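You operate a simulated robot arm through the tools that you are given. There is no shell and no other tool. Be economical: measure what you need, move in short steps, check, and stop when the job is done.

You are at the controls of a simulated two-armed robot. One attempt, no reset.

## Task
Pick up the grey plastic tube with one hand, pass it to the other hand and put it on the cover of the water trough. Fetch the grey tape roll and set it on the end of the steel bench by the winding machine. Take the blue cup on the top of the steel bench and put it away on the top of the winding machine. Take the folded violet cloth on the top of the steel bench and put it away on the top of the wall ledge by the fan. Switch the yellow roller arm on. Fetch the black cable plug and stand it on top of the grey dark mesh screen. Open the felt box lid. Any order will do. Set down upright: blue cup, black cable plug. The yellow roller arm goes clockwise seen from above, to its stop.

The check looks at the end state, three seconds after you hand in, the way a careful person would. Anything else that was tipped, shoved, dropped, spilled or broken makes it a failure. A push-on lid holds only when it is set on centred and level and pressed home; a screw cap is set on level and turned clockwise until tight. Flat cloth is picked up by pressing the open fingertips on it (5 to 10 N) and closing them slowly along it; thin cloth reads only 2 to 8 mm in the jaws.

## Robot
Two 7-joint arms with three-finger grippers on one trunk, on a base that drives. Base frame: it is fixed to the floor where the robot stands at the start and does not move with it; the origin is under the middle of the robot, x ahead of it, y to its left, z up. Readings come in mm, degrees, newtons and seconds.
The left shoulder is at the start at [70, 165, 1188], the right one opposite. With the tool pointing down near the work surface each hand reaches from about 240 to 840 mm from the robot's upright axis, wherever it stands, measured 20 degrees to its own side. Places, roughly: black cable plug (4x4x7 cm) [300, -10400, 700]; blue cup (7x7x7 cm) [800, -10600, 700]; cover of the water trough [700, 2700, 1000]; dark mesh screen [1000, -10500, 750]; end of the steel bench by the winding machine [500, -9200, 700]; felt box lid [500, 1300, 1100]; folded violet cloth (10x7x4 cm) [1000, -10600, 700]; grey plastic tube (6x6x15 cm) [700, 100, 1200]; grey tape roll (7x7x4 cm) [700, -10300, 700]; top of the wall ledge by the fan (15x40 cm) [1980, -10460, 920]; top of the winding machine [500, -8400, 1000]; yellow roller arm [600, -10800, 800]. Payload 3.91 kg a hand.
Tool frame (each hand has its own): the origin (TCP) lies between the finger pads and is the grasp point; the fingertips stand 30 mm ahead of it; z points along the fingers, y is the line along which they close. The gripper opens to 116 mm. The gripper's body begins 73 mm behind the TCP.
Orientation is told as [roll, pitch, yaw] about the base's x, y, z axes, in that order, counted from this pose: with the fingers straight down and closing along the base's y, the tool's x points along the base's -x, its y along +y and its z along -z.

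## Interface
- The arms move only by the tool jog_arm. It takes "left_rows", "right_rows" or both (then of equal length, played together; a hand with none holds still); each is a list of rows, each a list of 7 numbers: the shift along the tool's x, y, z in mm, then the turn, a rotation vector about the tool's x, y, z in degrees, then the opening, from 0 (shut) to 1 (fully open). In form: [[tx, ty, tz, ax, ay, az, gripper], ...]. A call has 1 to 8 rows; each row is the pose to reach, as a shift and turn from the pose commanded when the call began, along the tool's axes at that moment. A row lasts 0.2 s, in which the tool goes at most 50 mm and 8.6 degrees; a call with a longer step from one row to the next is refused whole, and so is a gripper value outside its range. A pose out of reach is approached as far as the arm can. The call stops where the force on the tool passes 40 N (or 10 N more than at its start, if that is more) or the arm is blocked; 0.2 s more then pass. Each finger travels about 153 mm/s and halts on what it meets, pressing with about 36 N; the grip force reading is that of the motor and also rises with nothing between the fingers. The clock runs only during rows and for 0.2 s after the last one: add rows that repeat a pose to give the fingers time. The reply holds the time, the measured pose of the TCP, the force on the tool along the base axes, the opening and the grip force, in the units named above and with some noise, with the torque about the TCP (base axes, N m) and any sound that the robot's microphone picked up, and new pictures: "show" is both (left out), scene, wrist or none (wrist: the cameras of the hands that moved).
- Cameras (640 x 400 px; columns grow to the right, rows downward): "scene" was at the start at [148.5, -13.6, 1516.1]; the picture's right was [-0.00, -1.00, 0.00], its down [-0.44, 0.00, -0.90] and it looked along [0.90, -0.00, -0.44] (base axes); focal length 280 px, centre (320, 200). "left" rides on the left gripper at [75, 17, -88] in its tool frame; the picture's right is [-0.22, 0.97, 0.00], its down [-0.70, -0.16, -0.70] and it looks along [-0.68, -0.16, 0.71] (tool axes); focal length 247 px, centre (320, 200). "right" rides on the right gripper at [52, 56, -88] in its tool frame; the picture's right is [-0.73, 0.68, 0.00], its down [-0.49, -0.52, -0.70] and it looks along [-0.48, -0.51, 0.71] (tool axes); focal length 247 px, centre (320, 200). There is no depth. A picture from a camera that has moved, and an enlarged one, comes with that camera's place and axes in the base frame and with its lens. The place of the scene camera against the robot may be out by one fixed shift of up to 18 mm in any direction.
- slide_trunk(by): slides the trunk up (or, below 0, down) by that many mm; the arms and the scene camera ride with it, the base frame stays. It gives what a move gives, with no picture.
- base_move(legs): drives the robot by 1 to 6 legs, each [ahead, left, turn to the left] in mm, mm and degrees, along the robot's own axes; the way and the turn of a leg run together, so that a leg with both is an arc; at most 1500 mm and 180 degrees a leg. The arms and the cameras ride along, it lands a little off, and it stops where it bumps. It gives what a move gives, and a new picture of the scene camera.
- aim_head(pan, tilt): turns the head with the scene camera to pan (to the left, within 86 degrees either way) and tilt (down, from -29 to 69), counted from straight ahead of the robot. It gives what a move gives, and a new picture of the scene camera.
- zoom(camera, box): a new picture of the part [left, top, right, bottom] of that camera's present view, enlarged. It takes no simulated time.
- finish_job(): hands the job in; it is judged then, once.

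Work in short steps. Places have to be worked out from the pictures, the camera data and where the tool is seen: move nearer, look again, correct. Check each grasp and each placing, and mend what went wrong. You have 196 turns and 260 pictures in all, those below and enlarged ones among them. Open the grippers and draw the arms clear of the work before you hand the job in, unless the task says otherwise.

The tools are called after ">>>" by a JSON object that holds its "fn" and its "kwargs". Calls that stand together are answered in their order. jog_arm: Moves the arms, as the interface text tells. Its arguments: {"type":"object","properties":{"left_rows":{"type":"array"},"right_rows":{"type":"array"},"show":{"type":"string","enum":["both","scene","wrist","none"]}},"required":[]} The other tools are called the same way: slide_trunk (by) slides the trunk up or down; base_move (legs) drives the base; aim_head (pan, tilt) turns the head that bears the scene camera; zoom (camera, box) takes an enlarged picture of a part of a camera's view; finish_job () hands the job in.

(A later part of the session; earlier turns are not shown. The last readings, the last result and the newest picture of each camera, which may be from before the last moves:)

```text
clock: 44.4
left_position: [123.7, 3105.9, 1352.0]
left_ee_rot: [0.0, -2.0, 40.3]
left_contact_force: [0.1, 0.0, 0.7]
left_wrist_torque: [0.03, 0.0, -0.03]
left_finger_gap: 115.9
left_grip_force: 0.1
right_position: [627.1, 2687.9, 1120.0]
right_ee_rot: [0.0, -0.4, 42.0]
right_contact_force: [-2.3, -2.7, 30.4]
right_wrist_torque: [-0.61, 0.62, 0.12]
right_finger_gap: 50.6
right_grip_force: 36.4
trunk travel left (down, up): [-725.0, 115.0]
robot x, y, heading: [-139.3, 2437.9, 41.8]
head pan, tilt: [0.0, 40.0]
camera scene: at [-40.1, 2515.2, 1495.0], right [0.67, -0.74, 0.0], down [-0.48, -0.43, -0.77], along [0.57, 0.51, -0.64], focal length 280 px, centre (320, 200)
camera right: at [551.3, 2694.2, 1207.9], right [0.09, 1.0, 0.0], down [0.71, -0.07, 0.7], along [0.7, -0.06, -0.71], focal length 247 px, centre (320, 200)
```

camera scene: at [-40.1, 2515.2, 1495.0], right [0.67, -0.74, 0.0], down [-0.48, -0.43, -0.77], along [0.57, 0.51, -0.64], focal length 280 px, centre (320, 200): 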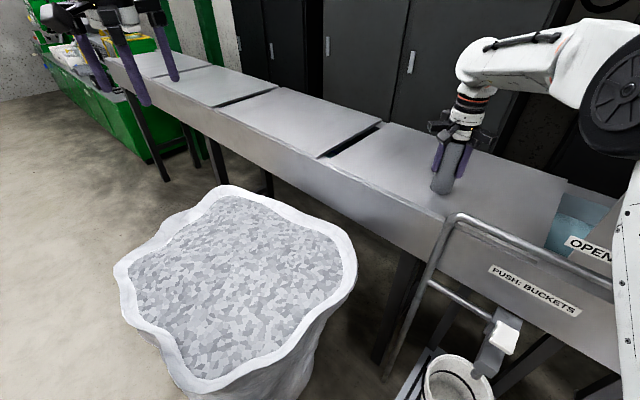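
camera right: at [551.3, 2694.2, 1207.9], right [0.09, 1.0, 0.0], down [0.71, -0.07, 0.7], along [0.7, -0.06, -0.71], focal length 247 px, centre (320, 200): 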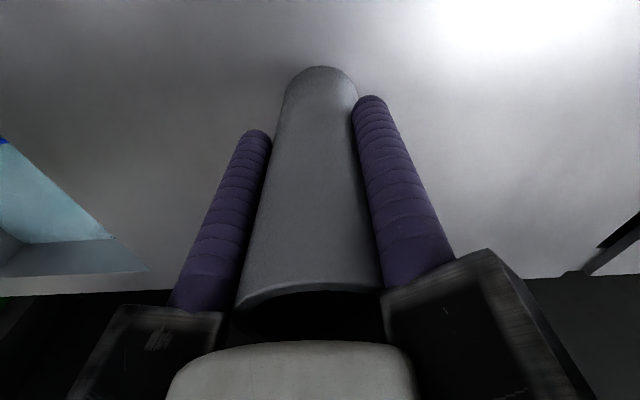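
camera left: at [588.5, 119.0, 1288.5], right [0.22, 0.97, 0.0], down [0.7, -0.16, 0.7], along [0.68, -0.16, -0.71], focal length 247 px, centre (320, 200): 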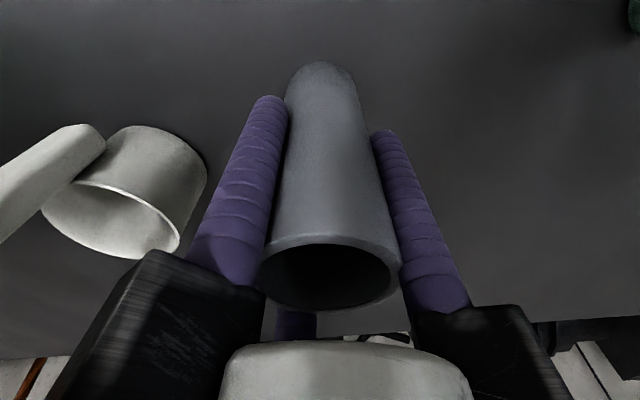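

Contact (30 N). Relieve slightly, open, and retreat straight up.

>>> {"fn": "jog_arm", "kwargs": {"right_rows": [[0, 0, -4, 0, 0, 0, 0.1], [0, 0, -4, 0, 0, 0, 0.5], [0, 0, -4, 0, 0, 0, 0.9], [0, 0, -4, 0, 0, 0, 1], [0, 0, -30, 0, 0, 0, 1], [0, 0, -75, 0, 0, 0, 1], [0, 0, -120, 0, 0, 0, 1], [0, 0, -165, 0, 0, 0, 1]]}}

```text
clock: 46.2
left_position: [128.4, 3109.6, 1349.9]
left_ee_rot: [0.0, -1.7, 40.4]
left_contact_force: [-0.5, 0.5, 0.3]
left_wrist_torque: [-0.02, 0.01, -0.03]
left_finger_gap: 115.9
left_grip_force: 0.1
right_position: [633.3, 2689.0, 1279.7]
right_ee_rot: [0.0, -0.1, 42.0]
right_contact_force: [0.3, -0.2, 0.1]
right_wrist_torque: [-0.01, 0.02, 0.02]
right_finger_gap: 116.1
right_grip_force: 0.1
trunk travel left (down, up): [-725.0, 115.0]
robot x, y, heading: [-139.5, 2443.6, 41.8]
head pan, tilt: [0.0, 40.0]
camera scene: at [-35.0, 2517.4, 1494.5], right [0.67, -0.74, 0.0], down [-0.48, -0.43, -0.77], along [0.57, 0.51, -0.64], focal length 280 px, centre (320, 200)
camera right: at [557.0, 2695.4, 1367.9], right [0.09, 1.0, 0.0], down [0.71, -0.06, 0.7], along [0.7, -0.06, -0.71], focal length 247 px, centre (320, 200)
```

scene: 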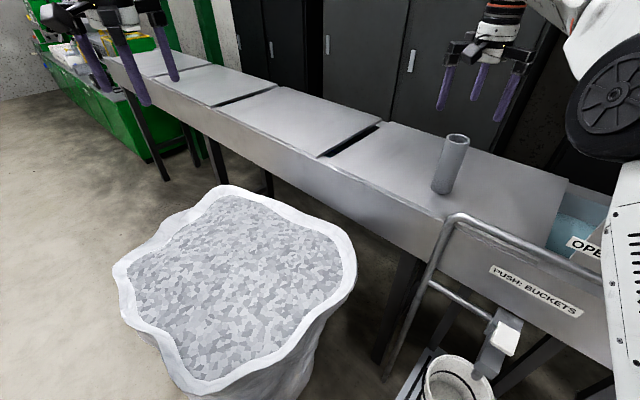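
right: 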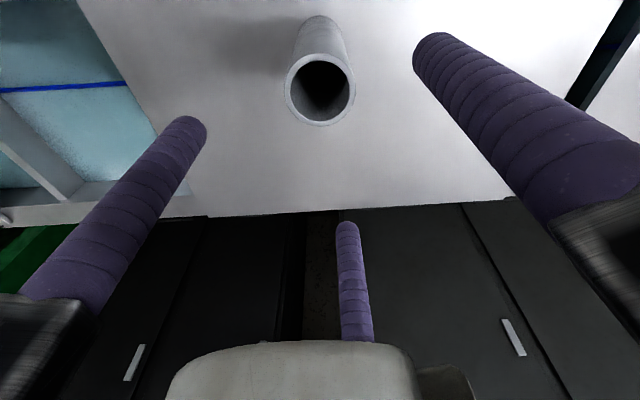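

Tube stands. Retract the right arm and back the base out, then return to the felt box.

>>> {"fn": "jog_arm", "kwargs": {"right_rows": [[35, 20, -20, 0, 0, 0, 1], [70, 50, -40, 0, 0, 0, 1], [100, 85, -60, 0, 0, 0, 1], [102, 130, -70, 0, 0, 0, 1], [102, 175, -70, 0, 0, 0, 1]], "show": "none"}}

>>> {"fn": "base_move", "kwargs": {"legs": [[-240, 20, 0], [0, 0, -42], [0, -1000, 0]]}}

>>> {"fn": "aim_head", "kwargs": {"pan": 0, "tilt": 30}}

```text
refused: row 2 steps farther than a row can; nothing moved
```

```text
clock: 54.7
left_position: [305.9, 1608.8, 1350.3]
left_ee_rot: [0.0, -1.8, -2.5]
left_contact_force: [0.5, 0.1, -0.5]
left_wrist_torque: [-0.02, 0.02, -0.03]
left_finger_gap: 116.2
left_grip_force: 0.1
right_position: [390.2, 957.5, 1279.1]
right_ee_rot: [0.0, 0.0, -0.8]
right_contact_force: [-0.4, 0.6, -0.4]
right_wrist_torque: [-0.02, 0.0, 0.01]
right_finger_gap: 115.9
right_grip_force: 0.1
trunk travel left (down, up): [-725.0, 115.0]
robot x, y, heading: [-345.4, 1298.0, -0.8]
head pan, tilt: [0.0, 40.0]
camera scene: at [-205.1, 1285.7, 1494.5], right [-0.02, -1.0, 0.0], down [-0.64, 0.01, -0.77], along [0.77, -0.01, -0.64], focal length 280 px, centre (320, 200)
```

scene: 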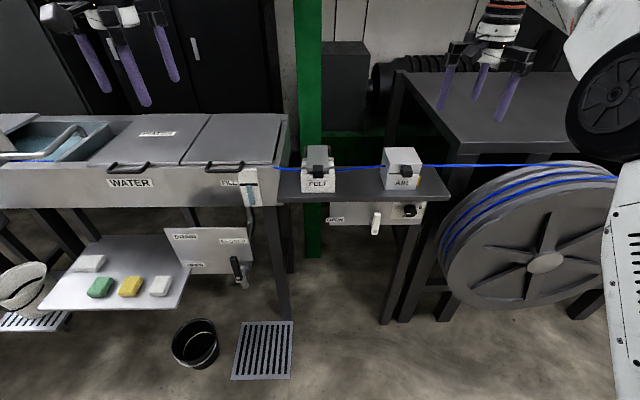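

```text
clock: 55.4
left_position: [305.0, 1607.0, 1350.7]
left_ee_rot: [0.0, -1.7, -2.5]
left_contact_force: [0.2, -0.4, -0.1]
left_wrist_torque: [0.02, 0.03, 0.04]
left_finger_gap: 116.2
left_grip_force: 0.0
right_position: [390.2, 956.6, 1279.5]
right_ee_rot: [0.2, -0.1, -0.8]
right_contact_force: [-0.3, 0.6, 0.1]
right_wrist_torque: [0.0, 0.0, 0.01]
right_finger_gap: 116.1
right_grip_force: 0.1
trunk travel left (down, up): [-725.0, 115.0]
robot x, y, heading: [-349.3, 1298.8, -1.2]
head pan, tilt: [0.0, 30.0]
camera scene: at [-199.7, 1284.9, 1509.8], right [-0.02, -1.0, 0.0], down [-0.5, 0.01, -0.87], along [0.87, -0.01, -0.5], focal length 280 px, centre (320, 200)
```

scene: 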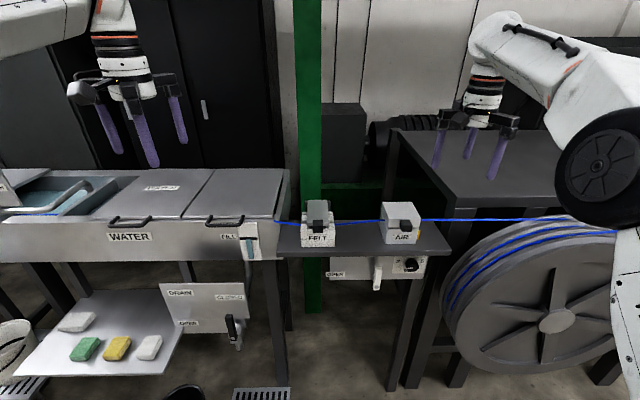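

No harm done. Zoom in on the felt box.

>>> {"fn": "zoom", "kwargs": {"camera": "scene", "box": [270, 180, 350, 260]}}

```text
5.00 times, centred on (310, 220) of scene
camera zoom: at [-199.7, 1284.9, 1509.8], right [-0.02, -1.0, 0.0], down [-0.5, 0.01, -0.87], along [0.87, -0.01, -0.5], focal length 1398 px, centre (370, 100)
```

zoom: 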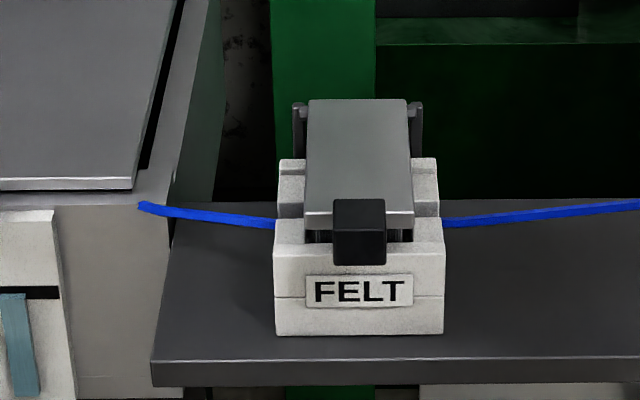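

The lid is a grey flap hinged at the back with a black knob in front (knob ≈[412,1283,1090]). I'll turn the left hand to point forward with fingers shut, and use the tips as a hook under the knob.

>>> {"fn": "jog_arm", "kwargs": {"left_rows": [[10, -40, 0, 0, -8, 0, 0.7], [20, -80, 0, 0, -16, 0, 0.4], [30, -120, 0, 0, -24, 0, 0], [40, -160, 0, 0, -32, 0, 0], [50, -200, 20, 0, -40, 0, 0], [50, -240, 40, 0, -48, 0, 0], [50, -280, 60, 0, -56, 0, 0], [50, -310, 80, 0, -64, 0, 0]], "show": "scene"}}

```text
clock: 57.2
left_position: [396.3, 1473.7, 1371.7]
left_ee_rot: [5.1, -59.0, -17.7]
left_contact_force: [1.4, -0.6, 0.7]
left_wrist_torque: [0.0, 0.01, -0.04]
left_finger_gap: 9.4
left_grip_force: 35.9
left hand out of reach, approached as far as the arm can: row 2, 3, 4, 5, 6, 7, 8
right_position: [389.7, 957.6, 1279.8]
right_ee_rot: [-0.1, -0.1, -0.7]
right_contact_force: [0.3, 0.8, 0.9]
right_wrist_torque: [-0.1, 0.04, 0.0]
right_finger_gap: 116.1
right_grip_force: 0.1
trunk travel left (down, up): [-725.0, 115.0]
robot x, y, heading: [-344.1, 1303.1, -1.1]
head pan, tilt: [0.0, 30.0]
camera scene: at [-198.5, 1287.2, 1509.8], right [-0.02, -1.0, 0.0], down [-0.5, 0.01, -0.87], along [0.87, -0.02, -0.5], focal length 280 px, centre (320, 200)
```

scene: 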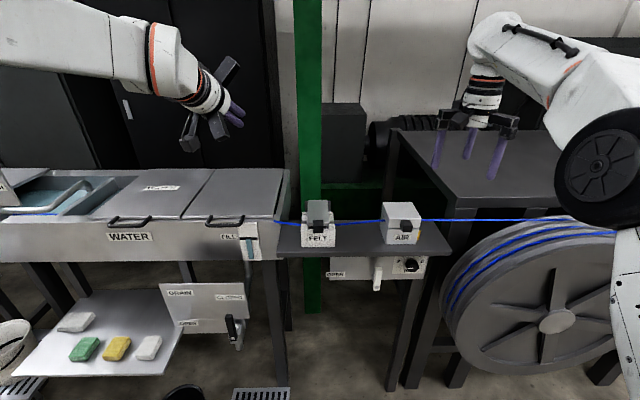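

Pointing forward needs more extension. Back the base off 150 mm, then move the left hand to a stand-off in front of the knob, pointing forward.

>>> {"fn": "base_move", "kwargs": {"legs": [[-150, 0, 0]]}}

>>> {"fn": "jog_arm", "kwargs": {"left_rows": [[29, -24, 27, -1.4, -4, -0.7, 0], [58, -48, 54, -2.7, -8, -1.3, 0], [87, -73, 81, -4, -12, -2, 0], [115, -97, 108, -5.4, -16, -2.6, 0], [144, -122, 135, -6.8, -20, -3.3, 0], [173, -146, 162, -8.2, -24, -4, 0], [201, -170, 189, -9.5, -28, -4.6, 0], [230, -195, 216, -10.9, -31, -5.3, 0]], "show": "scene"}}

```text
clock: 58.6
left_position: [248.1, 1474.7, 1371.5]
left_ee_rot: [5.2, -58.8, -17.8]
left_contact_force: [-0.2, -0.2, -0.9]
left_wrist_torque: [0.01, -0.01, 0.01]
left_finger_gap: 9.0
left_grip_force: 36.7
right_position: [241.9, 959.4, 1278.3]
right_ee_rot: [0.1, -0.1, -0.8]
right_contact_force: [0.8, 0.3, -0.7]
right_wrist_torque: [0.01, 0.01, -0.02]
right_finger_gap: 116.0
right_grip_force: 0.0
trunk travel left (down, up): [-725.0, 115.0]
robot x, y, heading: [-498.7, 1300.5, -1.3]
head pan, tilt: [0.0, 30.0]
camera scene: at [-346.4, 1287.5, 1509.5], right [-0.02, -1.0, 0.0], down [-0.5, 0.01, -0.86], along [0.86, -0.01, -0.5], focal length 280 px, centre (320, 200)
```

scene: 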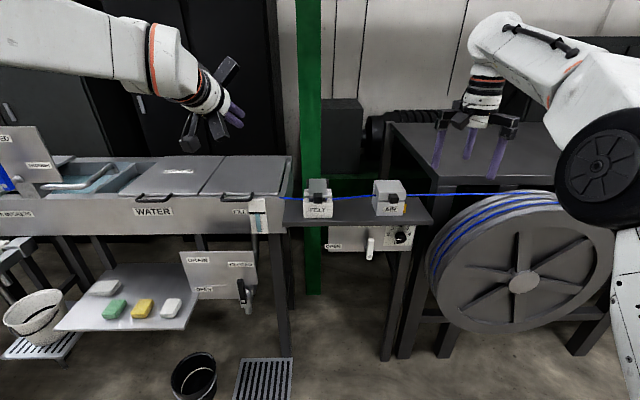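

```text
clock: 60.4
left_position: [294.1, 1330.5, 1074.8]
left_ee_rot: [29.6, -79.3, -62.9]
left_contact_force: [0.0, 0.3, -9.6]
left_wrist_torque: [-0.5, -0.76, 0.08]
left_finger_gap: 9.0
left_grip_force: 36.1
left hand out of reach, approached as far as the arm can: row 1, 2, 3, 4, 5, 6, 7, 8
right_position: [241.7, 958.1, 1277.7]
right_ee_rot: [0.1, -0.2, -0.8]
right_contact_force: [1.2, 0.7, 0.4]
right_wrist_torque: [0.0, -0.07, 0.01]
right_finger_gap: 116.1
right_grip_force: 0.1
trunk travel left (down, up): [-725.0, 115.0]
robot x, y, heading: [-494.0, 1304.4, -0.9]
head pan, tilt: [0.0, 30.0]
camera scene: at [-347.5, 1286.8, 1509.6], right [-0.02, -1.0, 0.0], down [-0.5, 0.01, -0.87], along [0.87, -0.01, -0.5], focal length 280 px, centre (320, 200)
```

scene: 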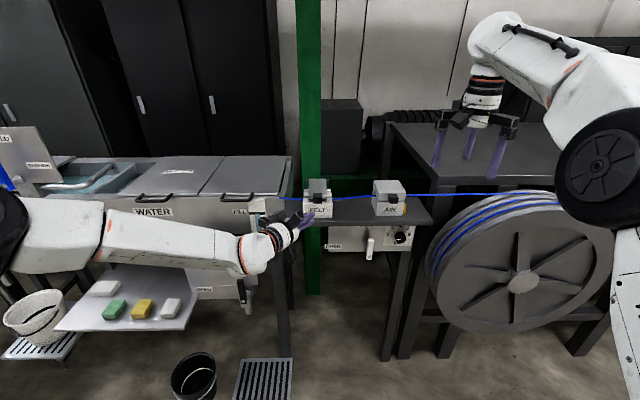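

Hand ended pointing forward-right with a small residual force. Hold still and view the left camera.

>>> {"fn": "jog_arm", "kwargs": {"left_rows": [[0, 0, 0, 0, 0, 0, 0]], "show": "wrist"}}

>>> {"fn": "zoom", "kwargs": {"camera": "scene", "box": [220, 160, 380, 260]}}

```text
clock: 60.8
left_position: [290.7, 1327.9, 1065.0]
left_ee_rot: [24.9, -78.9, -58.4]
left_contact_force: [-0.3, 0.1, 0.9]
left_wrist_torque: [0.02, 0.02, -0.01]
left_finger_gap: 9.1
left_grip_force: 36.0
right_position: [240.0, 957.2, 1280.0]
right_ee_rot: [0.0, 0.0, -1.0]
right_contact_force: [0.1, -0.6, -0.4]
right_wrist_torque: [0.08, 0.03, -0.01]
right_finger_gap: 116.1
right_grip_force: 0.1
trunk travel left (down, up): [-725.0, 115.0]
robot x, y, heading: [-493.7, 1303.9, -1.0]
head pan, tilt: [0.0, 30.0]
camera left: at [219.7, 1401.9, 1007.0], right [0.56, 0.77, 0.3], down [-0.6, 0.13, 0.79], along [0.57, -0.62, 0.53], focal length 247 px, centre (320, 200)
```

left: 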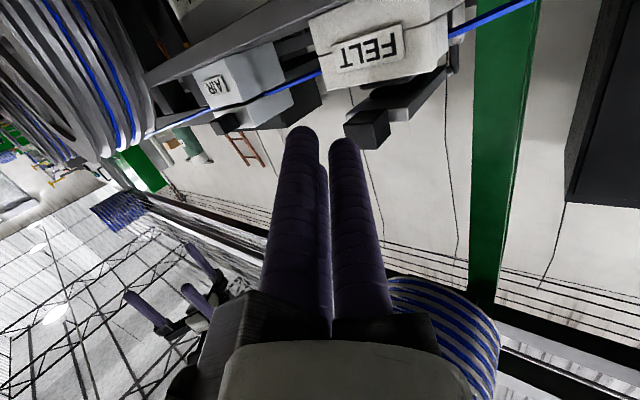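

```text
4.00 times, centred on (300, 210) of scene
camera zoom: at [-349.7, 1285.5, 1510.0], right [-0.02, -1.0, 0.0], down [-0.5, 0.01, -0.87], along [0.87, -0.01, -0.5], focal length 1119 px, centre (400, 160)
```

zoom: 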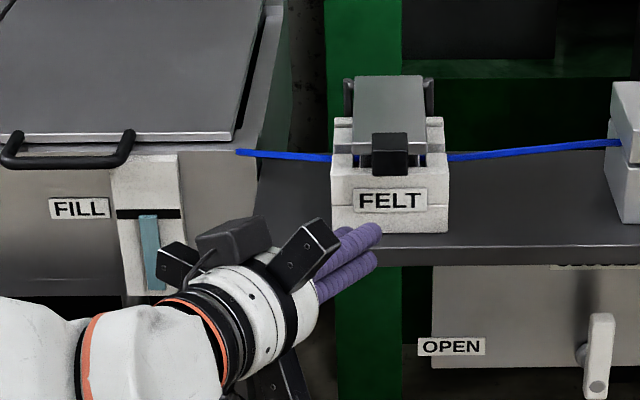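

Force is zero now. Knob triangulates to about [417,1283,1092]. Drive 85 mm forward, so the tips come just short of the box, below knob height.

>>> {"fn": "base_move", "kwargs": {"legs": [[85, 0, 0]]}}

>>> {"fn": "jog_arm", "kwargs": {"left_rows": [[0, 0, 0, 0, 0, 0, 0]], "show": "wrist"}}

```text
clock: 61.9
left_position: [375.4, 1329.1, 1064.6]
left_ee_rot: [24.6, -78.8, -57.9]
left_contact_force: [-5.2, 2.7, -3.0]
left_wrist_torque: [0.12, 0.09, -0.11]
left_finger_gap: 9.0
left_grip_force: 36.3
right_position: [324.9, 957.9, 1279.4]
right_ee_rot: [0.0, 0.0, -0.7]
right_contact_force: [-0.8, 0.4, 0.4]
right_wrist_torque: [0.03, 0.01, -0.02]
right_finger_gap: 116.0
right_grip_force: 0.0
trunk travel left (down, up): [-725.0, 115.0]
robot x, y, heading: [-408.0, 1302.8, -0.9]
head pan, tilt: [0.0, 30.0]
camera scene: at [-264.4, 1286.5, 1510.0], right [-0.02, -1.0, 0.0], down [-0.5, 0.01, -0.87], along [0.87, -0.01, -0.5], focal length 280 px, centre (320, 200)
```

scene: 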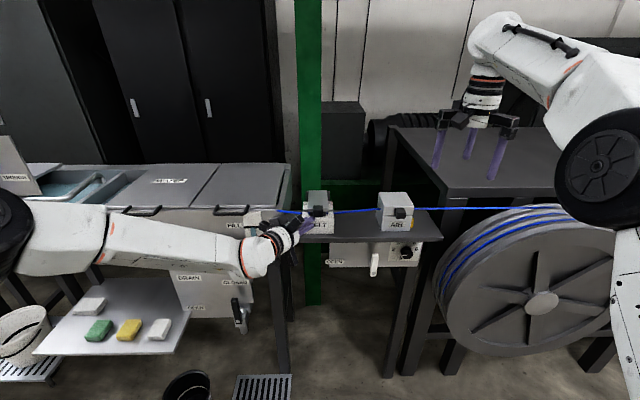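

```text
clock: 62.3
left_position: [376.3, 1329.9, 1063.6]
left_ee_rot: [24.6, -78.9, -57.9]
left_contact_force: [0.1, 1.2, -2.9]
left_wrist_torque: [0.06, 0.08, 0.03]
left_finger_gap: 9.1
left_grip_force: 36.1
right_position: [325.6, 958.2, 1280.6]
right_ee_rot: [0.0, -0.2, -0.8]
right_contact_force: [-0.2, 0.3, -0.4]
right_wrist_torque: [0.01, 0.01, -0.02]
right_finger_gap: 115.9
right_grip_force: 0.0
trunk travel left (down, up): [-725.0, 115.0]
robot x, y, heading: [-410.2, 1303.1, -1.0]
head pan, tilt: [0.0, 30.0]
camera left: at [304.4, 1403.3, 1006.8], right [0.56, 0.77, 0.3], down [-0.6, 0.13, 0.79], along [0.57, -0.62, 0.53], focal length 247 px, centre (320, 200)
```

left: 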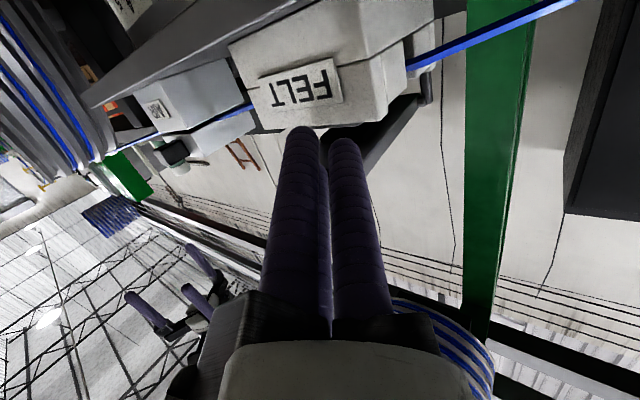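

The fingers touch lightly near the knob. Drop 15 mm, then slide under the knob.

>>> {"fn": "jog_arm", "kwargs": {"left_rows": [[15.7, -6.7, -5.6, 0, 0, 0, 0], [12, -12, 15, 0, 0, 0, 0], [7, -18, 35, 0, 0, 0, 0], [5, -18, 44, 0, 0, 0, 0], [5, -18, 44, 0, 0, 0, 0]], "show": "wrist"}}

>>> {"fn": "zoom", "kwargs": {"camera": "scene", "box": [240, 170, 360, 245]}}

```text
clock: 63.0
left_position: [385.9, 1306.0, 1051.1]
left_ee_rot: [24.3, -79.0, -57.6]
left_contact_force: [-0.8, 0.2, 0.2]
left_wrist_torque: [0.03, 0.02, 0.01]
left_finger_gap: 8.9
left_grip_force: 35.7
right_position: [324.2, 956.7, 1279.3]
right_ee_rot: [0.2, -0.2, -0.9]
right_contact_force: [0.2, 0.6, 0.1]
right_wrist_torque: [0.02, -0.01, 0.0]
right_finger_gap: 116.2
right_grip_force: 0.1
trunk travel left (down, up): [-725.0, 115.0]
robot x, y, heading: [-410.9, 1304.9, -1.2]
head pan, tilt: [0.0, 30.0]
stopped in row 3 (left hand): the force on the tool passed its limit at 94 N (the readings are from after the stop); the commanded pose is now the measured one
camera left: at [314.5, 1378.5, 992.9], right [0.56, 0.77, 0.3], down [-0.6, 0.13, 0.79], along [0.58, -0.62, 0.53], focal length 247 px, centre (320, 200)
```

left: 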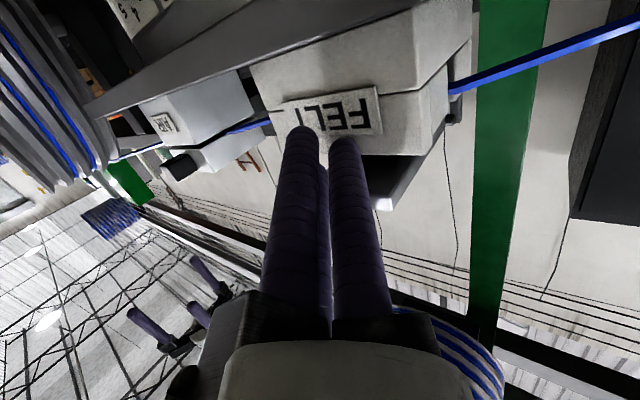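

```text
5.33 times, centred on (300, 208) of scene
camera zoom: at [-266.3, 1286.1, 1510.2], right [-0.01, -1.0, 0.0], down [-0.5, 0.01, -0.87], along [0.87, -0.01, -0.5], focal length 1492 px, centre (427, 160)
```

zoom: 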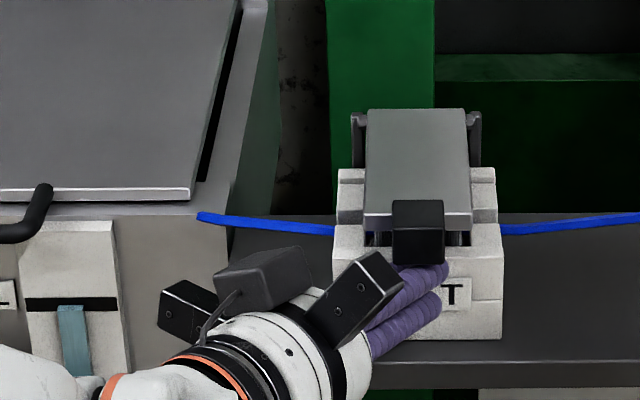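

The tips met the box face (stopped, now relaxed); the fingers sit right under the knob. Lift along the lid's arc to ~60°.

>>> {"fn": "jog_arm", "kwargs": {"left_rows": [[-12, -3, -7, 0, 0, 0, 0], [-24.5, -3.2, -12.4, 0, 0, 0, 0], [-38, -3, -16, 0, 0, 0, 0], [-51.4, -2.3, -19.3, 0, 0, 0, 0], [-65, 0, -20, 0, 0, 0, 0], [-78.7, 2.6, -20, 0, 0, 0, 0], [-92, 7, -17, 0, 0, 0, 0], [-104.5, 11.2, -14.4, 0, 0, 0, 0]], "show": "wrist"}}

>>> {"fn": "zoom", "kwargs": {"camera": "scene", "box": [240, 170, 360, 245]}}

```text
clock: 64.8
left_position: [393.3, 1305.2, 1154.3]
left_ee_rot: [23.8, -78.9, -57.2]
left_contact_force: [-0.2, -0.4, -0.7]
left_wrist_torque: [0.0, 0.05, -0.03]
left_finger_gap: 9.1
left_grip_force: 36.1
left hand out of reach, approached as far as the arm can: row 1, 2, 3, 4, 5
right_position: [327.4, 957.9, 1278.3]
right_ee_rot: [0.1, 0.0, -0.6]
right_contact_force: [0.2, -0.3, 0.2]
right_wrist_torque: [-0.01, -0.03, -0.03]
right_finger_gap: 115.9
right_grip_force: 0.0
trunk travel left (down, up): [-725.0, 115.0]
robot x, y, heading: [-411.6, 1300.1, -0.8]
head pan, tilt: [0.0, 30.0]
camera left: at [321.4, 1379.1, 1097.4], right [0.56, 0.77, 0.3], down [-0.59, 0.13, 0.79], along [0.58, -0.62, 0.53], focal length 247 px, centre (320, 200)
```

left: 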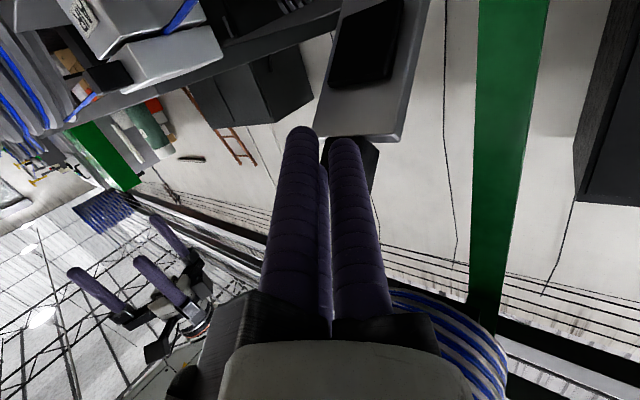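

```text
5.33 times, centred on (300, 208) of scene
camera zoom: at [-263.5, 1286.9, 1509.9], right [-0.01, -1.0, 0.0], down [-0.5, 0.01, -0.87], along [0.87, -0.01, -0.5], focal length 1492 px, centre (427, 160)
```

zoom: 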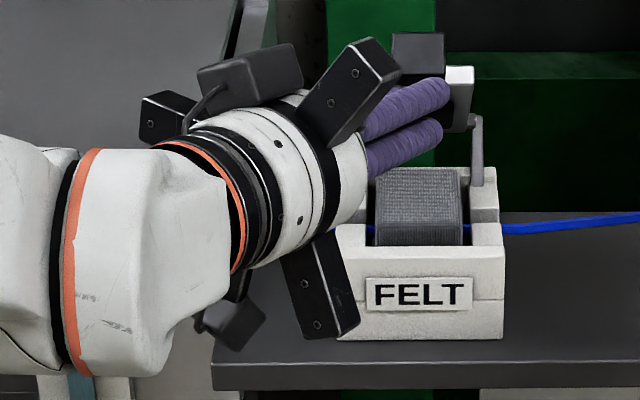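

The lid is lifting on the fingers. Continue the arc past vertical.

>>> {"fn": "jog_arm", "kwargs": {"left_rows": [[-12, 5, 5, 0, 0, 0, 0], [-22, 11, 10, 0, 0, 0, 0], [-32, 18, 18, 0, 0, 0, 0], [-40, 25, 27, 0, 0, 0, 0], [-47, 33, 37, 0, 0, 0, 0], [-52, 40, 46, 0, 0, 0, 0], [-55, 46, 54, 0, 0, 0, 0], [-57, 50, 61, 0, 0, 0, 0]], "show": "wrist"}}

>>> {"fn": "zoom", "kwargs": {"camera": "scene", "box": [240, 170, 360, 245]}}

```text
clock: 66.6
left_position: [477.0, 1305.5, 1203.1]
left_ee_rot: [23.8, -78.7, -57.0]
left_contact_force: [0.6, -1.0, 0.4]
left_wrist_torque: [-0.03, 0.01, -0.03]
left_finger_gap: 9.4
left_grip_force: 35.8
right_position: [327.4, 957.9, 1278.9]
right_ee_rot: [0.2, 0.0, -0.7]
right_contact_force: [0.8, -1.2, -0.2]
right_wrist_torque: [0.0, -0.01, -0.01]
right_finger_gap: 115.9
right_grip_force: 0.0
trunk travel left (down, up): [-725.0, 115.0]
robot x, y, heading: [-411.8, 1303.3, -0.7]
head pan, tilt: [0.0, 30.0]
camera left: at [406.0, 1378.6, 1145.5], right [0.56, 0.77, 0.3], down [-0.59, 0.13, 0.79], along [0.58, -0.62, 0.53], focal length 247 px, centre (320, 200)
```

left: 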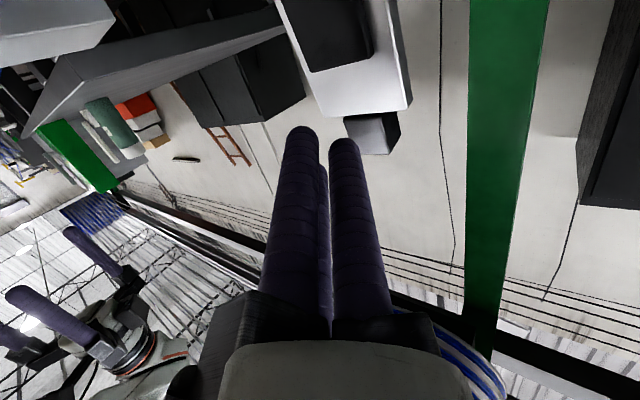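

```text
5.33 times, centred on (300, 208) of scene
camera zoom: at [-263.1, 1286.6, 1509.8], right [-0.01, -1.0, 0.0], down [-0.5, 0.01, -0.87], along [0.87, -0.01, -0.5], focal length 1492 px, centre (427, 160)
```

zoom: 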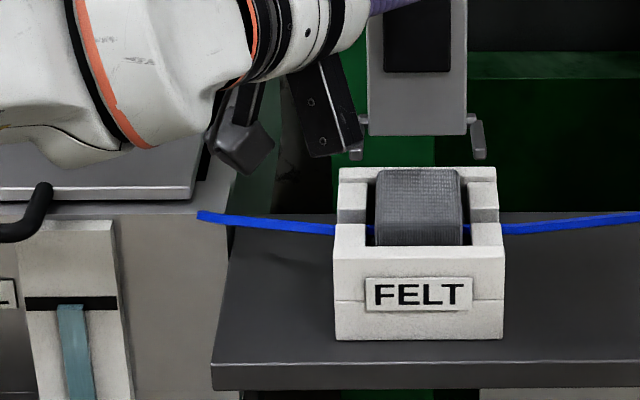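

The lid seems past vertical with no force left. Retreat and look.

>>> {"fn": "jog_arm", "kwargs": {"left_rows": [[-6, -21, -35, 0, 0, 0, 0], [-11.5, -42.6, -69.6, 0, 0, 0, 0]], "show": "none"}}

>>> {"fn": "base_move", "kwargs": {"legs": [[-200, 0, 0]]}}

>>> {"fn": "zoom", "kwargs": {"camera": "scene", "box": [260, 140, 380, 220]}}

```text
clock: 67.2
left_position: [393.0, 1305.2, 1227.2]
left_ee_rot: [24.5, -78.8, -57.7]
left_contact_force: [-0.1, -0.2, -0.3]
left_wrist_torque: [-0.01, 0.02, 0.05]
left_finger_gap: 9.3
left_grip_force: 36.7
right_position: [324.3, 956.8, 1279.7]
right_ee_rot: [0.1, -0.2, -0.8]
right_contact_force: [-0.8, 0.0, -0.2]
right_wrist_torque: [0.0, -0.09, 0.0]
right_finger_gap: 116.0
right_grip_force: 0.1
trunk travel left (down, up): [-725.0, 115.0]
robot x, y, heading: [-410.7, 1304.5, -1.1]
head pan, tilt: [0.0, 30.0]
```

```text
clock: 68.8
left_position: [195.3, 1310.1, 1223.8]
left_ee_rot: [23.6, -78.8, -56.8]
left_contact_force: [0.0, -0.1, -0.2]
left_wrist_torque: [0.01, -0.03, 0.02]
left_finger_gap: 9.0
left_grip_force: 35.9
right_position: [126.9, 960.9, 1278.2]
right_ee_rot: [0.1, 0.1, -0.9]
right_contact_force: [0.1, 0.5, -0.8]
right_wrist_torque: [0.02, 0.05, 0.01]
right_finger_gap: 116.0
right_grip_force: 0.0
trunk travel left (down, up): [-725.0, 115.0]
robot x, y, heading: [-607.6, 1305.4, -0.7]
head pan, tilt: [0.0, 30.0]
camera scene: at [-463.4, 1289.2, 1509.6], right [-0.01, -1.0, 0.0], down [-0.5, 0.01, -0.87], along [0.87, -0.01, -0.5], focal length 280 px, centre (320, 200)
```

scene: 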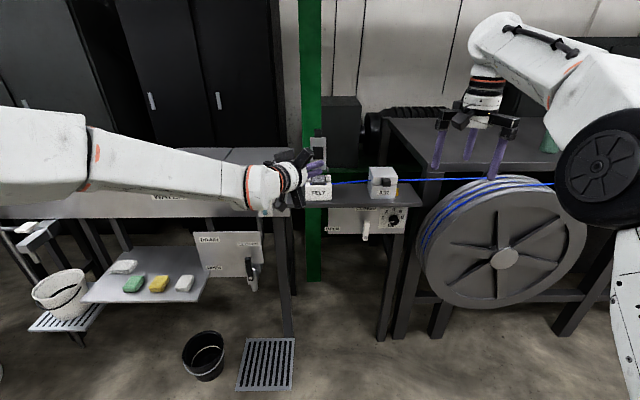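

```text
5.00 times, centred on (320, 180) of scene
camera zoom: at [-463.4, 1289.2, 1509.6], right [-0.01, -1.0, 0.0], down [-0.5, 0.01, -0.87], along [0.87, -0.01, -0.5], focal length 1398 px, centre (320, 300)
```

zoom: 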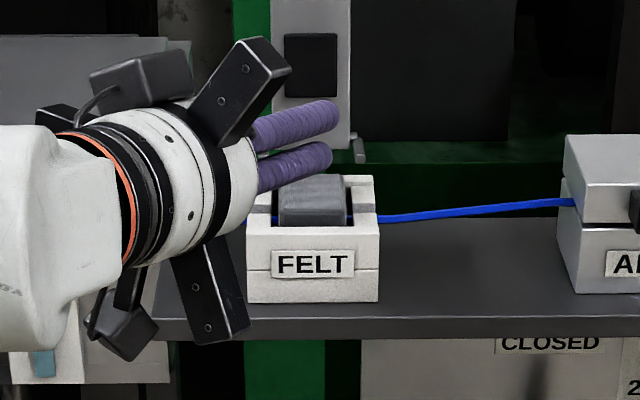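

Lid stands open. Return the left hand to pointing down, clear of it.

>>> {"fn": "jog_arm", "kwargs": {"left_rows": [[-13, 23, -10, -1.8, 7.1, -2.8, 0.2], [-26, 47, -20, -3.6, 14.2, -5.6, 0.4], [-39, 70, -29, -5.4, 21.3, -8.4, 0.6], [-52, 94, -39, -7.2, 28.4, -11.2, 0.8], [-64, 117, -49, -9, 35.5, -14, 1], [-77, 140, -59, -10.8, 42.6, -16.8, 1], [-90, 164, -68, -12.6, 49.7, -19.6, 1], [-103, 187, -78, -14.4, 56.8, -22.4, 1]], "show": "none"}}

>>> {"fn": "jog_arm", "kwargs": {"left_rows": [[0, 0, 0, -1.8, 7.1, -2.8, 1], [0, 0, 0, -3.6, 14.2, -5.6, 1], [0, 0, 0, -5.4, 21.8, -8.7, 1]], "show": "scene"}}

>>> {"fn": "zoom", "kwargs": {"camera": "scene", "box": [260, 120, 420, 220]}}

```text
clock: 70.6
left_position: [224.3, 1464.8, 1341.7]
left_ee_rot: [-3.8, -24.1, -9.1]
left_contact_force: [-1.0, 1.5, 8.1]
left_wrist_torque: [-0.1, 0.24, -0.05]
left_finger_gap: 116.0
left_grip_force: 0.0
left hand out of reach, approached as far as the arm can: row 8
right_position: [130.4, 958.7, 1274.0]
right_ee_rot: [0.2, 0.3, -0.8]
right_contact_force: [0.7, -0.3, -0.4]
right_wrist_torque: [0.06, 0.1, -0.01]
right_finger_gap: 115.8
right_grip_force: 0.1
trunk travel left (down, up): [-725.0, 115.0]
robot x, y, heading: [-610.3, 1304.5, -0.6]
head pan, tilt: [0.0, 30.0]
```

```text
clock: 71.4
left_position: [155.8, 1455.3, 1289.6]
left_ee_rot: [0.3, -2.0, -1.1]
left_contact_force: [-0.9, -1.5, 1.2]
left_wrist_torque: [0.13, -0.12, 0.04]
left_finger_gap: 116.0
left_grip_force: 0.0
left hand out of reach, approached as far as the arm can: row 1, 2, 3
right_position: [130.6, 961.9, 1272.4]
right_ee_rot: [0.1, 0.4, -0.8]
right_contact_force: [0.5, -0.1, -1.5]
right_wrist_torque: [-0.05, 0.14, 0.03]
right_finger_gap: 116.1
right_grip_force: 0.0
trunk travel left (down, up): [-725.0, 115.0]
robot x, y, heading: [-611.6, 1304.9, -0.9]
head pan, tilt: [0.0, 30.0]
camera scene: at [-458.2, 1289.2, 1509.2], right [-0.01, -1.0, 0.0], down [-0.5, 0.01, -0.86], along [0.86, -0.01, -0.5], focal length 280 px, centre (320, 200)
```

scene: 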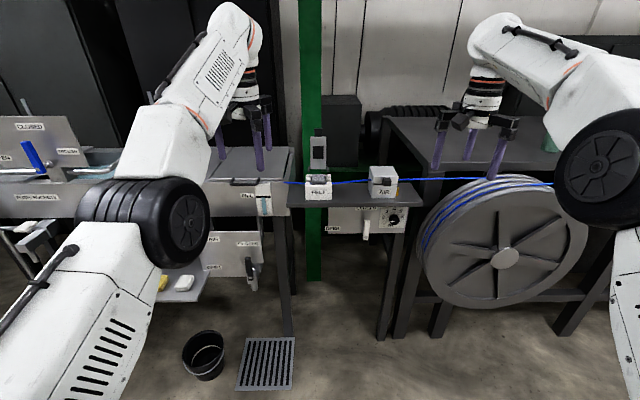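

```text
4.00 times, centred on (340, 170) of scene
camera zoom: at [-458.2, 1289.2, 1509.2], right [-0.01, -1.0, 0.0], down [-0.5, 0.01, -0.86], along [0.86, -0.01, -0.5], focal length 1119 px, centre (240, 320)
```

zoom: 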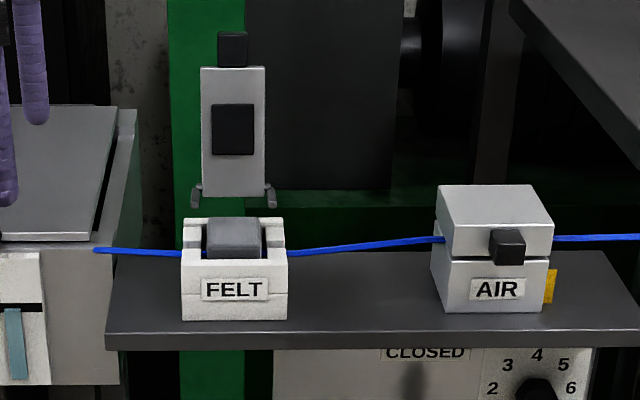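

Felt lid is open. Now look to the right before the long drive to y≈−10000.

>>> {"fn": "aim_head", "kwargs": {"pan": -70, "tilt": 15}}

```text
clock: 72.8
left_position: [150.3, 1455.9, 1292.9]
left_ee_rot: [0.5, -2.2, -1.4]
left_contact_force: [0.0, -1.0, -0.5]
left_wrist_torque: [0.01, 0.0, 0.01]
left_finger_gap: 116.0
left_grip_force: 0.1
right_position: [125.5, 960.7, 1278.3]
right_ee_rot: [0.1, 0.0, -0.9]
right_contact_force: [-0.4, 0.6, -0.1]
right_wrist_torque: [0.01, 0.0, 0.02]
right_finger_gap: 116.0
right_grip_force: 0.2
trunk travel left (down, up): [-725.0, 115.0]
robot x, y, heading: [-612.9, 1306.2, -1.0]
head pan, tilt: [-70.0, 15.0]
camera scene: at [-525.0, 1202.5, 1534.1], right [-0.94, -0.33, 0.0], down [-0.09, 0.24, -0.97], along [0.32, -0.91, -0.26], focal length 280 px, centre (320, 200)
```

scene: 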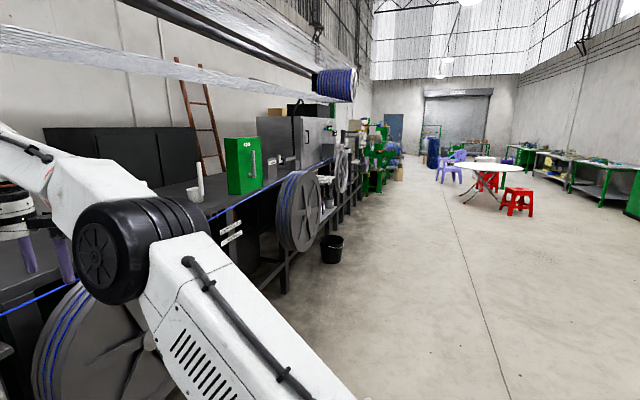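

Path along x≈−650 looks free. Turn to face along −y and drive forward in stages with the head ahead.

>>> {"fn": "base_move", "kwargs": {"legs": [[-60, 0, 0], [0, 0, -89], [1450, 0, 0], [1450, 0, 0], [1450, 0, 0]]}}

>>> {"fn": "aim_head", "kwargs": {"pan": 0, "tilt": 10}}

```text
clock: 98.1
left_position: [-735.0, -3827.1, 1292.9]
left_ee_rot: [-0.4, -1.8, -93.3]
left_contact_force: [-0.1, 0.1, -1.6]
left_wrist_torque: [-0.01, 0.0, 0.01]
left_finger_gap: 115.9
left_grip_force: 0.0
right_position: [-1225.2, -3779.3, 1278.3]
right_ee_rot: [0.1, 0.1, -93.6]
right_contact_force: [-0.9, 0.4, -0.3]
right_wrist_torque: [0.03, -0.01, 0.03]
right_finger_gap: 116.1
right_grip_force: 0.1
trunk travel left (down, up): [-725.0, 115.0]
robot x, y, heading: [-848.8, -3059.3, -93.5]
head pan, tilt: [-70.0, 15.0]
camera scene: at [-932.5, -3150.0, 1534.1], right [-0.28, 0.96, 0.0], down [0.25, 0.07, -0.97], along [-0.93, -0.27, -0.26], focal length 280 px, centre (320, 200)
```

scene: 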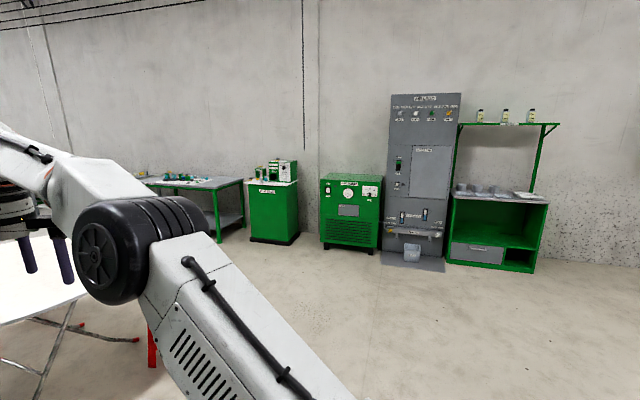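

```text
clock: 99.5
left_position: [-735.2, -3827.1, 1291.9]
left_ee_rot: [-0.4, -1.8, -93.4]
left_contact_force: [0.2, 0.2, -0.4]
left_wrist_torque: [-0.01, 0.01, 0.01]
left_finger_gap: 115.8
left_grip_force: 0.0
right_position: [-1224.9, -3781.1, 1277.1]
right_ee_rot: [0.1, -0.1, -93.7]
right_contact_force: [-0.2, 0.4, 0.3]
right_wrist_torque: [0.03, -0.02, -0.01]
right_finger_gap: 115.9
right_grip_force: 0.0
trunk travel left (down, up): [-725.0, 115.0]
robot x, y, heading: [-848.4, -3061.9, -93.5]
head pan, tilt: [0.0, 10.0]
camera scene: at [-848.9, -3216.8, 1542.2], right [-1.0, 0.06, 0.0], down [0.01, 0.17, -0.98], along [-0.06, -0.98, -0.17], focal length 280 px, centre (320, 200)
```

scene: 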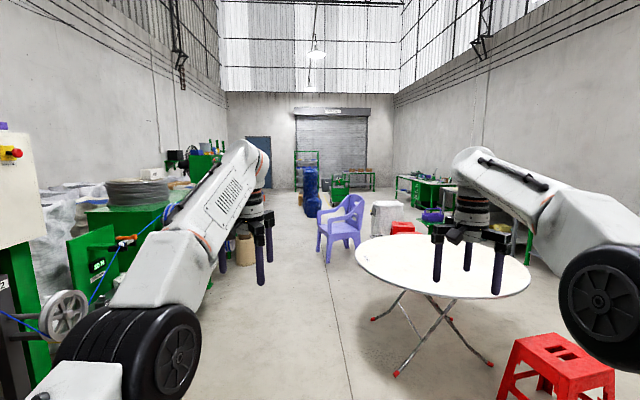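

Corridor is between x≈−30 and −1240. Correct heading and shift left 230 mm, then drive ahead.

>>> {"fn": "base_move", "kwargs": {"legs": [[0, 230, 3.5], [1450, 0, 0], [1450, 0, 0], [1200, 0, 0]]}}

```text
clock: 120.6
left_position: [-324.7, -7925.9, 1292.9]
left_ee_rot: [-0.4, -1.8, -87.0]
left_contact_force: [0.2, 0.3, -0.1]
left_wrist_torque: [0.03, -0.03, -0.01]
left_finger_gap: 116.2
left_grip_force: 0.1
right_position: [-816.9, -7932.4, 1278.4]
right_ee_rot: [0.1, 0.0, -87.1]
right_contact_force: [0.2, -0.2, 0.1]
right_wrist_torque: [-0.03, 0.0, 0.03]
right_finger_gap: 116.2
right_grip_force: 0.1
trunk travel left (down, up): [-725.0, 115.0]
robot x, y, heading: [-520.0, -7174.4, -87.0]
head pan, tilt: [0.0, 10.0]
camera scene: at [-507.3, -7331.7, 1542.3], right [-1.0, -0.05, 0.0], down [-0.01, 0.17, -0.98], along [0.05, -0.98, -0.17], focal length 280 px, centre (320, 200)
```

scene: 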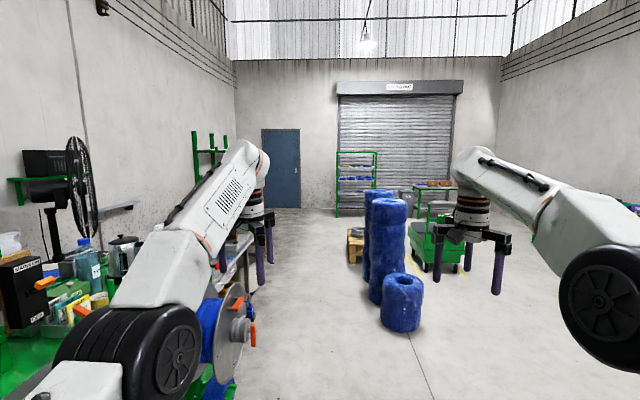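

Rolls ahead at x≈−1100; turn the head left to see the steel bench area.

>>> {"fn": "aim_head", "kwargs": {"pan": 45, "tilt": 15}}

```text
clock: 121.7
left_position: [-325.3, -7925.1, 1292.7]
left_ee_rot: [-0.4, -1.8, -87.1]
left_contact_force: [-0.5, -0.3, 0.4]
left_wrist_torque: [-0.01, 0.02, 0.0]
left_finger_gap: 115.8
left_grip_force: 0.1
right_position: [-816.9, -7932.2, 1277.3]
right_ee_rot: [0.0, 0.0, -87.3]
right_contact_force: [-0.3, -0.8, -0.3]
right_wrist_torque: [0.01, 0.02, 0.02]
right_finger_gap: 116.0
right_grip_force: 0.1
trunk travel left (down, up): [-725.0, 115.0]
robot x, y, heading: [-516.8, -7174.6, -87.2]
head pan, tilt: [45.0, 15.0]
camera scene: at [-442.7, -7302.0, 1534.1], right [-0.67, -0.74, 0.0], down [-0.19, 0.17, -0.97], along [0.71, -0.65, -0.26], focal length 280 px, centre (320, 200)
```

scene: 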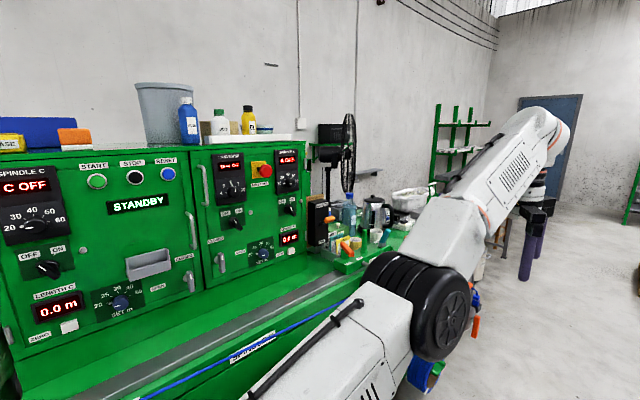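

Drive ahead 1200 mm more and look left again.

>>> {"fn": "base_move", "kwargs": {"legs": [[1200, 0, -3]]}}

>>> {"fn": "aim_head", "kwargs": {"pan": 60, "tilt": 20}}

```text
clock: 127.9
left_position: [-360.8, -9151.3, 1294.6]
left_ee_rot: [-0.4, -1.8, -91.0]
left_contact_force: [0.3, -1.1, -0.4]
left_wrist_torque: [-0.02, 0.0, -0.02]
left_finger_gap: 115.7
left_grip_force: 0.1
right_position: [-854.0, -9123.5, 1279.4]
right_ee_rot: [0.2, 0.0, -91.1]
right_contact_force: [0.4, 0.3, -0.7]
right_wrist_torque: [0.0, -0.03, 0.0]
right_finger_gap: 115.8
right_grip_force: 0.1
trunk travel left (down, up): [-725.0, 115.0]
robot x, y, heading: [-504.4, -8391.2, -91.2]
head pan, tilt: [45.0, 15.0]
camera scene: at [-435.1, -8520.0, 1534.1], right [-0.72, -0.69, 0.0], down [-0.18, 0.19, -0.97], along [0.67, -0.7, -0.26], focal length 280 px, centre (320, 200)
```

scene: 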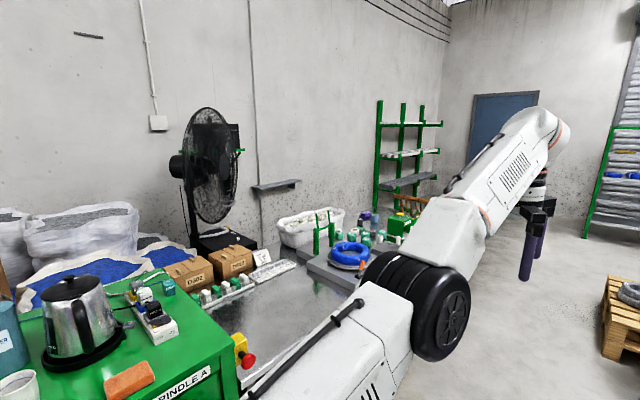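

```text
clock: 128.6
left_position: [-361.9, -9152.1, 1293.3]
left_ee_rot: [-0.4, -1.8, -91.1]
left_contact_force: [0.8, 0.3, 0.0]
left_wrist_torque: [0.03, -0.01, -0.01]
left_finger_gap: 115.9
left_grip_force: 0.0
right_position: [-855.3, -9123.3, 1278.0]
right_ee_rot: [0.1, -0.1, -91.2]
right_contact_force: [-0.9, -0.6, -0.1]
right_wrist_torque: [0.03, 0.0, 0.02]
right_finger_gap: 116.0
right_grip_force: 0.0
trunk travel left (down, up): [-725.0, 115.0]
robot x, y, heading: [-503.2, -8386.8, -91.4]
head pan, tilt: [60.0, 20.0]
camera scene: at [-420.1, -8501.5, 1525.9], right [-0.52, -0.85, 0.0], down [-0.29, 0.18, -0.94], along [0.8, -0.49, -0.34], focal length 280 px, centre (320, 200)
```

scene: 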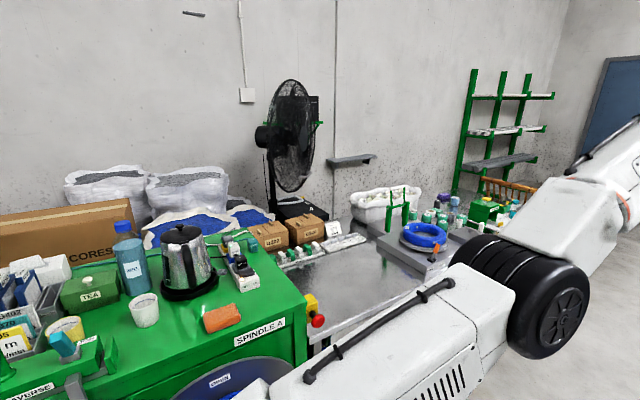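

The green machine with the kettle is the winding machine (top z≈1000); the steel bench is beyond. Advance 650 mm and turn left to face +x.

>>> {"fn": "base_move", "kwargs": {"legs": [[650, 0, 0], [0, 0, 91]]}}

>>> {"fn": "aim_head", "kwargs": {"pan": -30, "tilt": 25}}

```text
clock: 136.1
left_position: [239.6, -8886.0, 1293.6]
left_ee_rot: [-0.3, -1.8, -0.3]
left_contact_force: [0.4, 0.4, 0.3]
left_wrist_torque: [0.03, 0.01, -0.01]
left_finger_gap: 116.0
left_grip_force: 0.0
right_position: [218.2, -9378.3, 1277.9]
right_ee_rot: [0.1, 0.0, -0.4]
right_contact_force: [-0.1, 0.6, -0.8]
right_wrist_torque: [-0.02, -0.01, -0.02]
right_finger_gap: 116.0
right_grip_force: 0.1
trunk travel left (down, up): [-725.0, 115.0]
robot x, y, heading: [-519.4, -9038.5, -0.9]
head pan, tilt: [60.0, 20.0]
camera scene: at [-416.8, -8972.3, 1526.0], right [0.86, -0.51, 0.0], down [-0.17, -0.29, -0.94], along [0.48, 0.81, -0.34], focal length 280 px, centre (320, 200)
```

scene: 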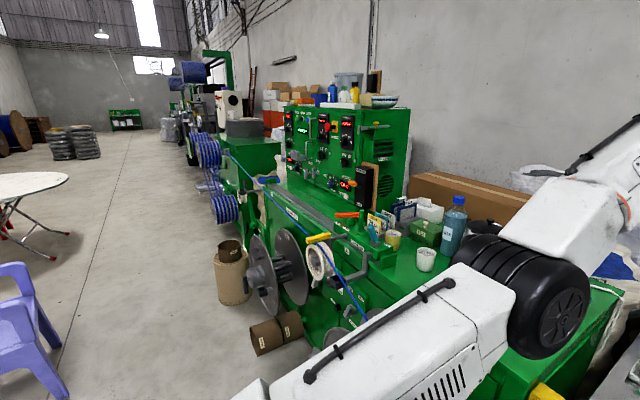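

```text
clock: 137.8
left_position: [240.0, -8885.9, 1293.6]
left_ee_rot: [-0.4, -1.8, -0.4]
left_contact_force: [0.4, 0.8, 0.7]
left_wrist_torque: [-0.01, -0.01, 0.03]
left_finger_gap: 115.8
left_grip_force: 0.0
right_position: [218.5, -9377.6, 1277.8]
right_ee_rot: [0.2, 0.1, -0.6]
right_contact_force: [-0.2, -0.1, -1.2]
right_wrist_torque: [0.0, -0.01, 0.0]
right_finger_gap: 115.9
right_grip_force: 0.1
trunk travel left (down, up): [-725.0, 115.0]
robot x, y, heading: [-521.9, -9036.3, -0.5]
head pan, tilt: [-30.0, 25.0]
camera scene: at [-384.8, -9099.1, 1517.9], right [-0.51, -0.86, 0.0], down [-0.36, 0.21, -0.91], along [0.78, -0.46, -0.42], focal length 280 px, centre (320, 200)
```

scene: 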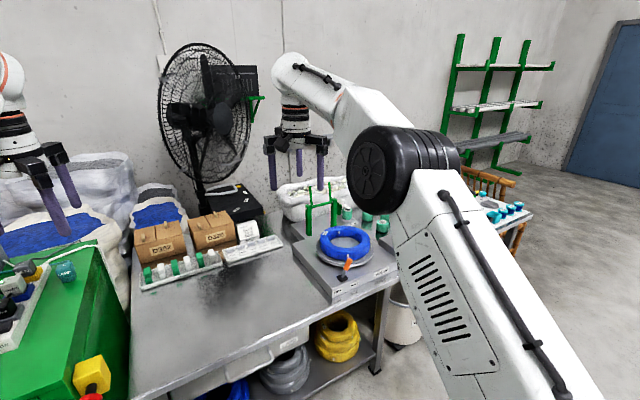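

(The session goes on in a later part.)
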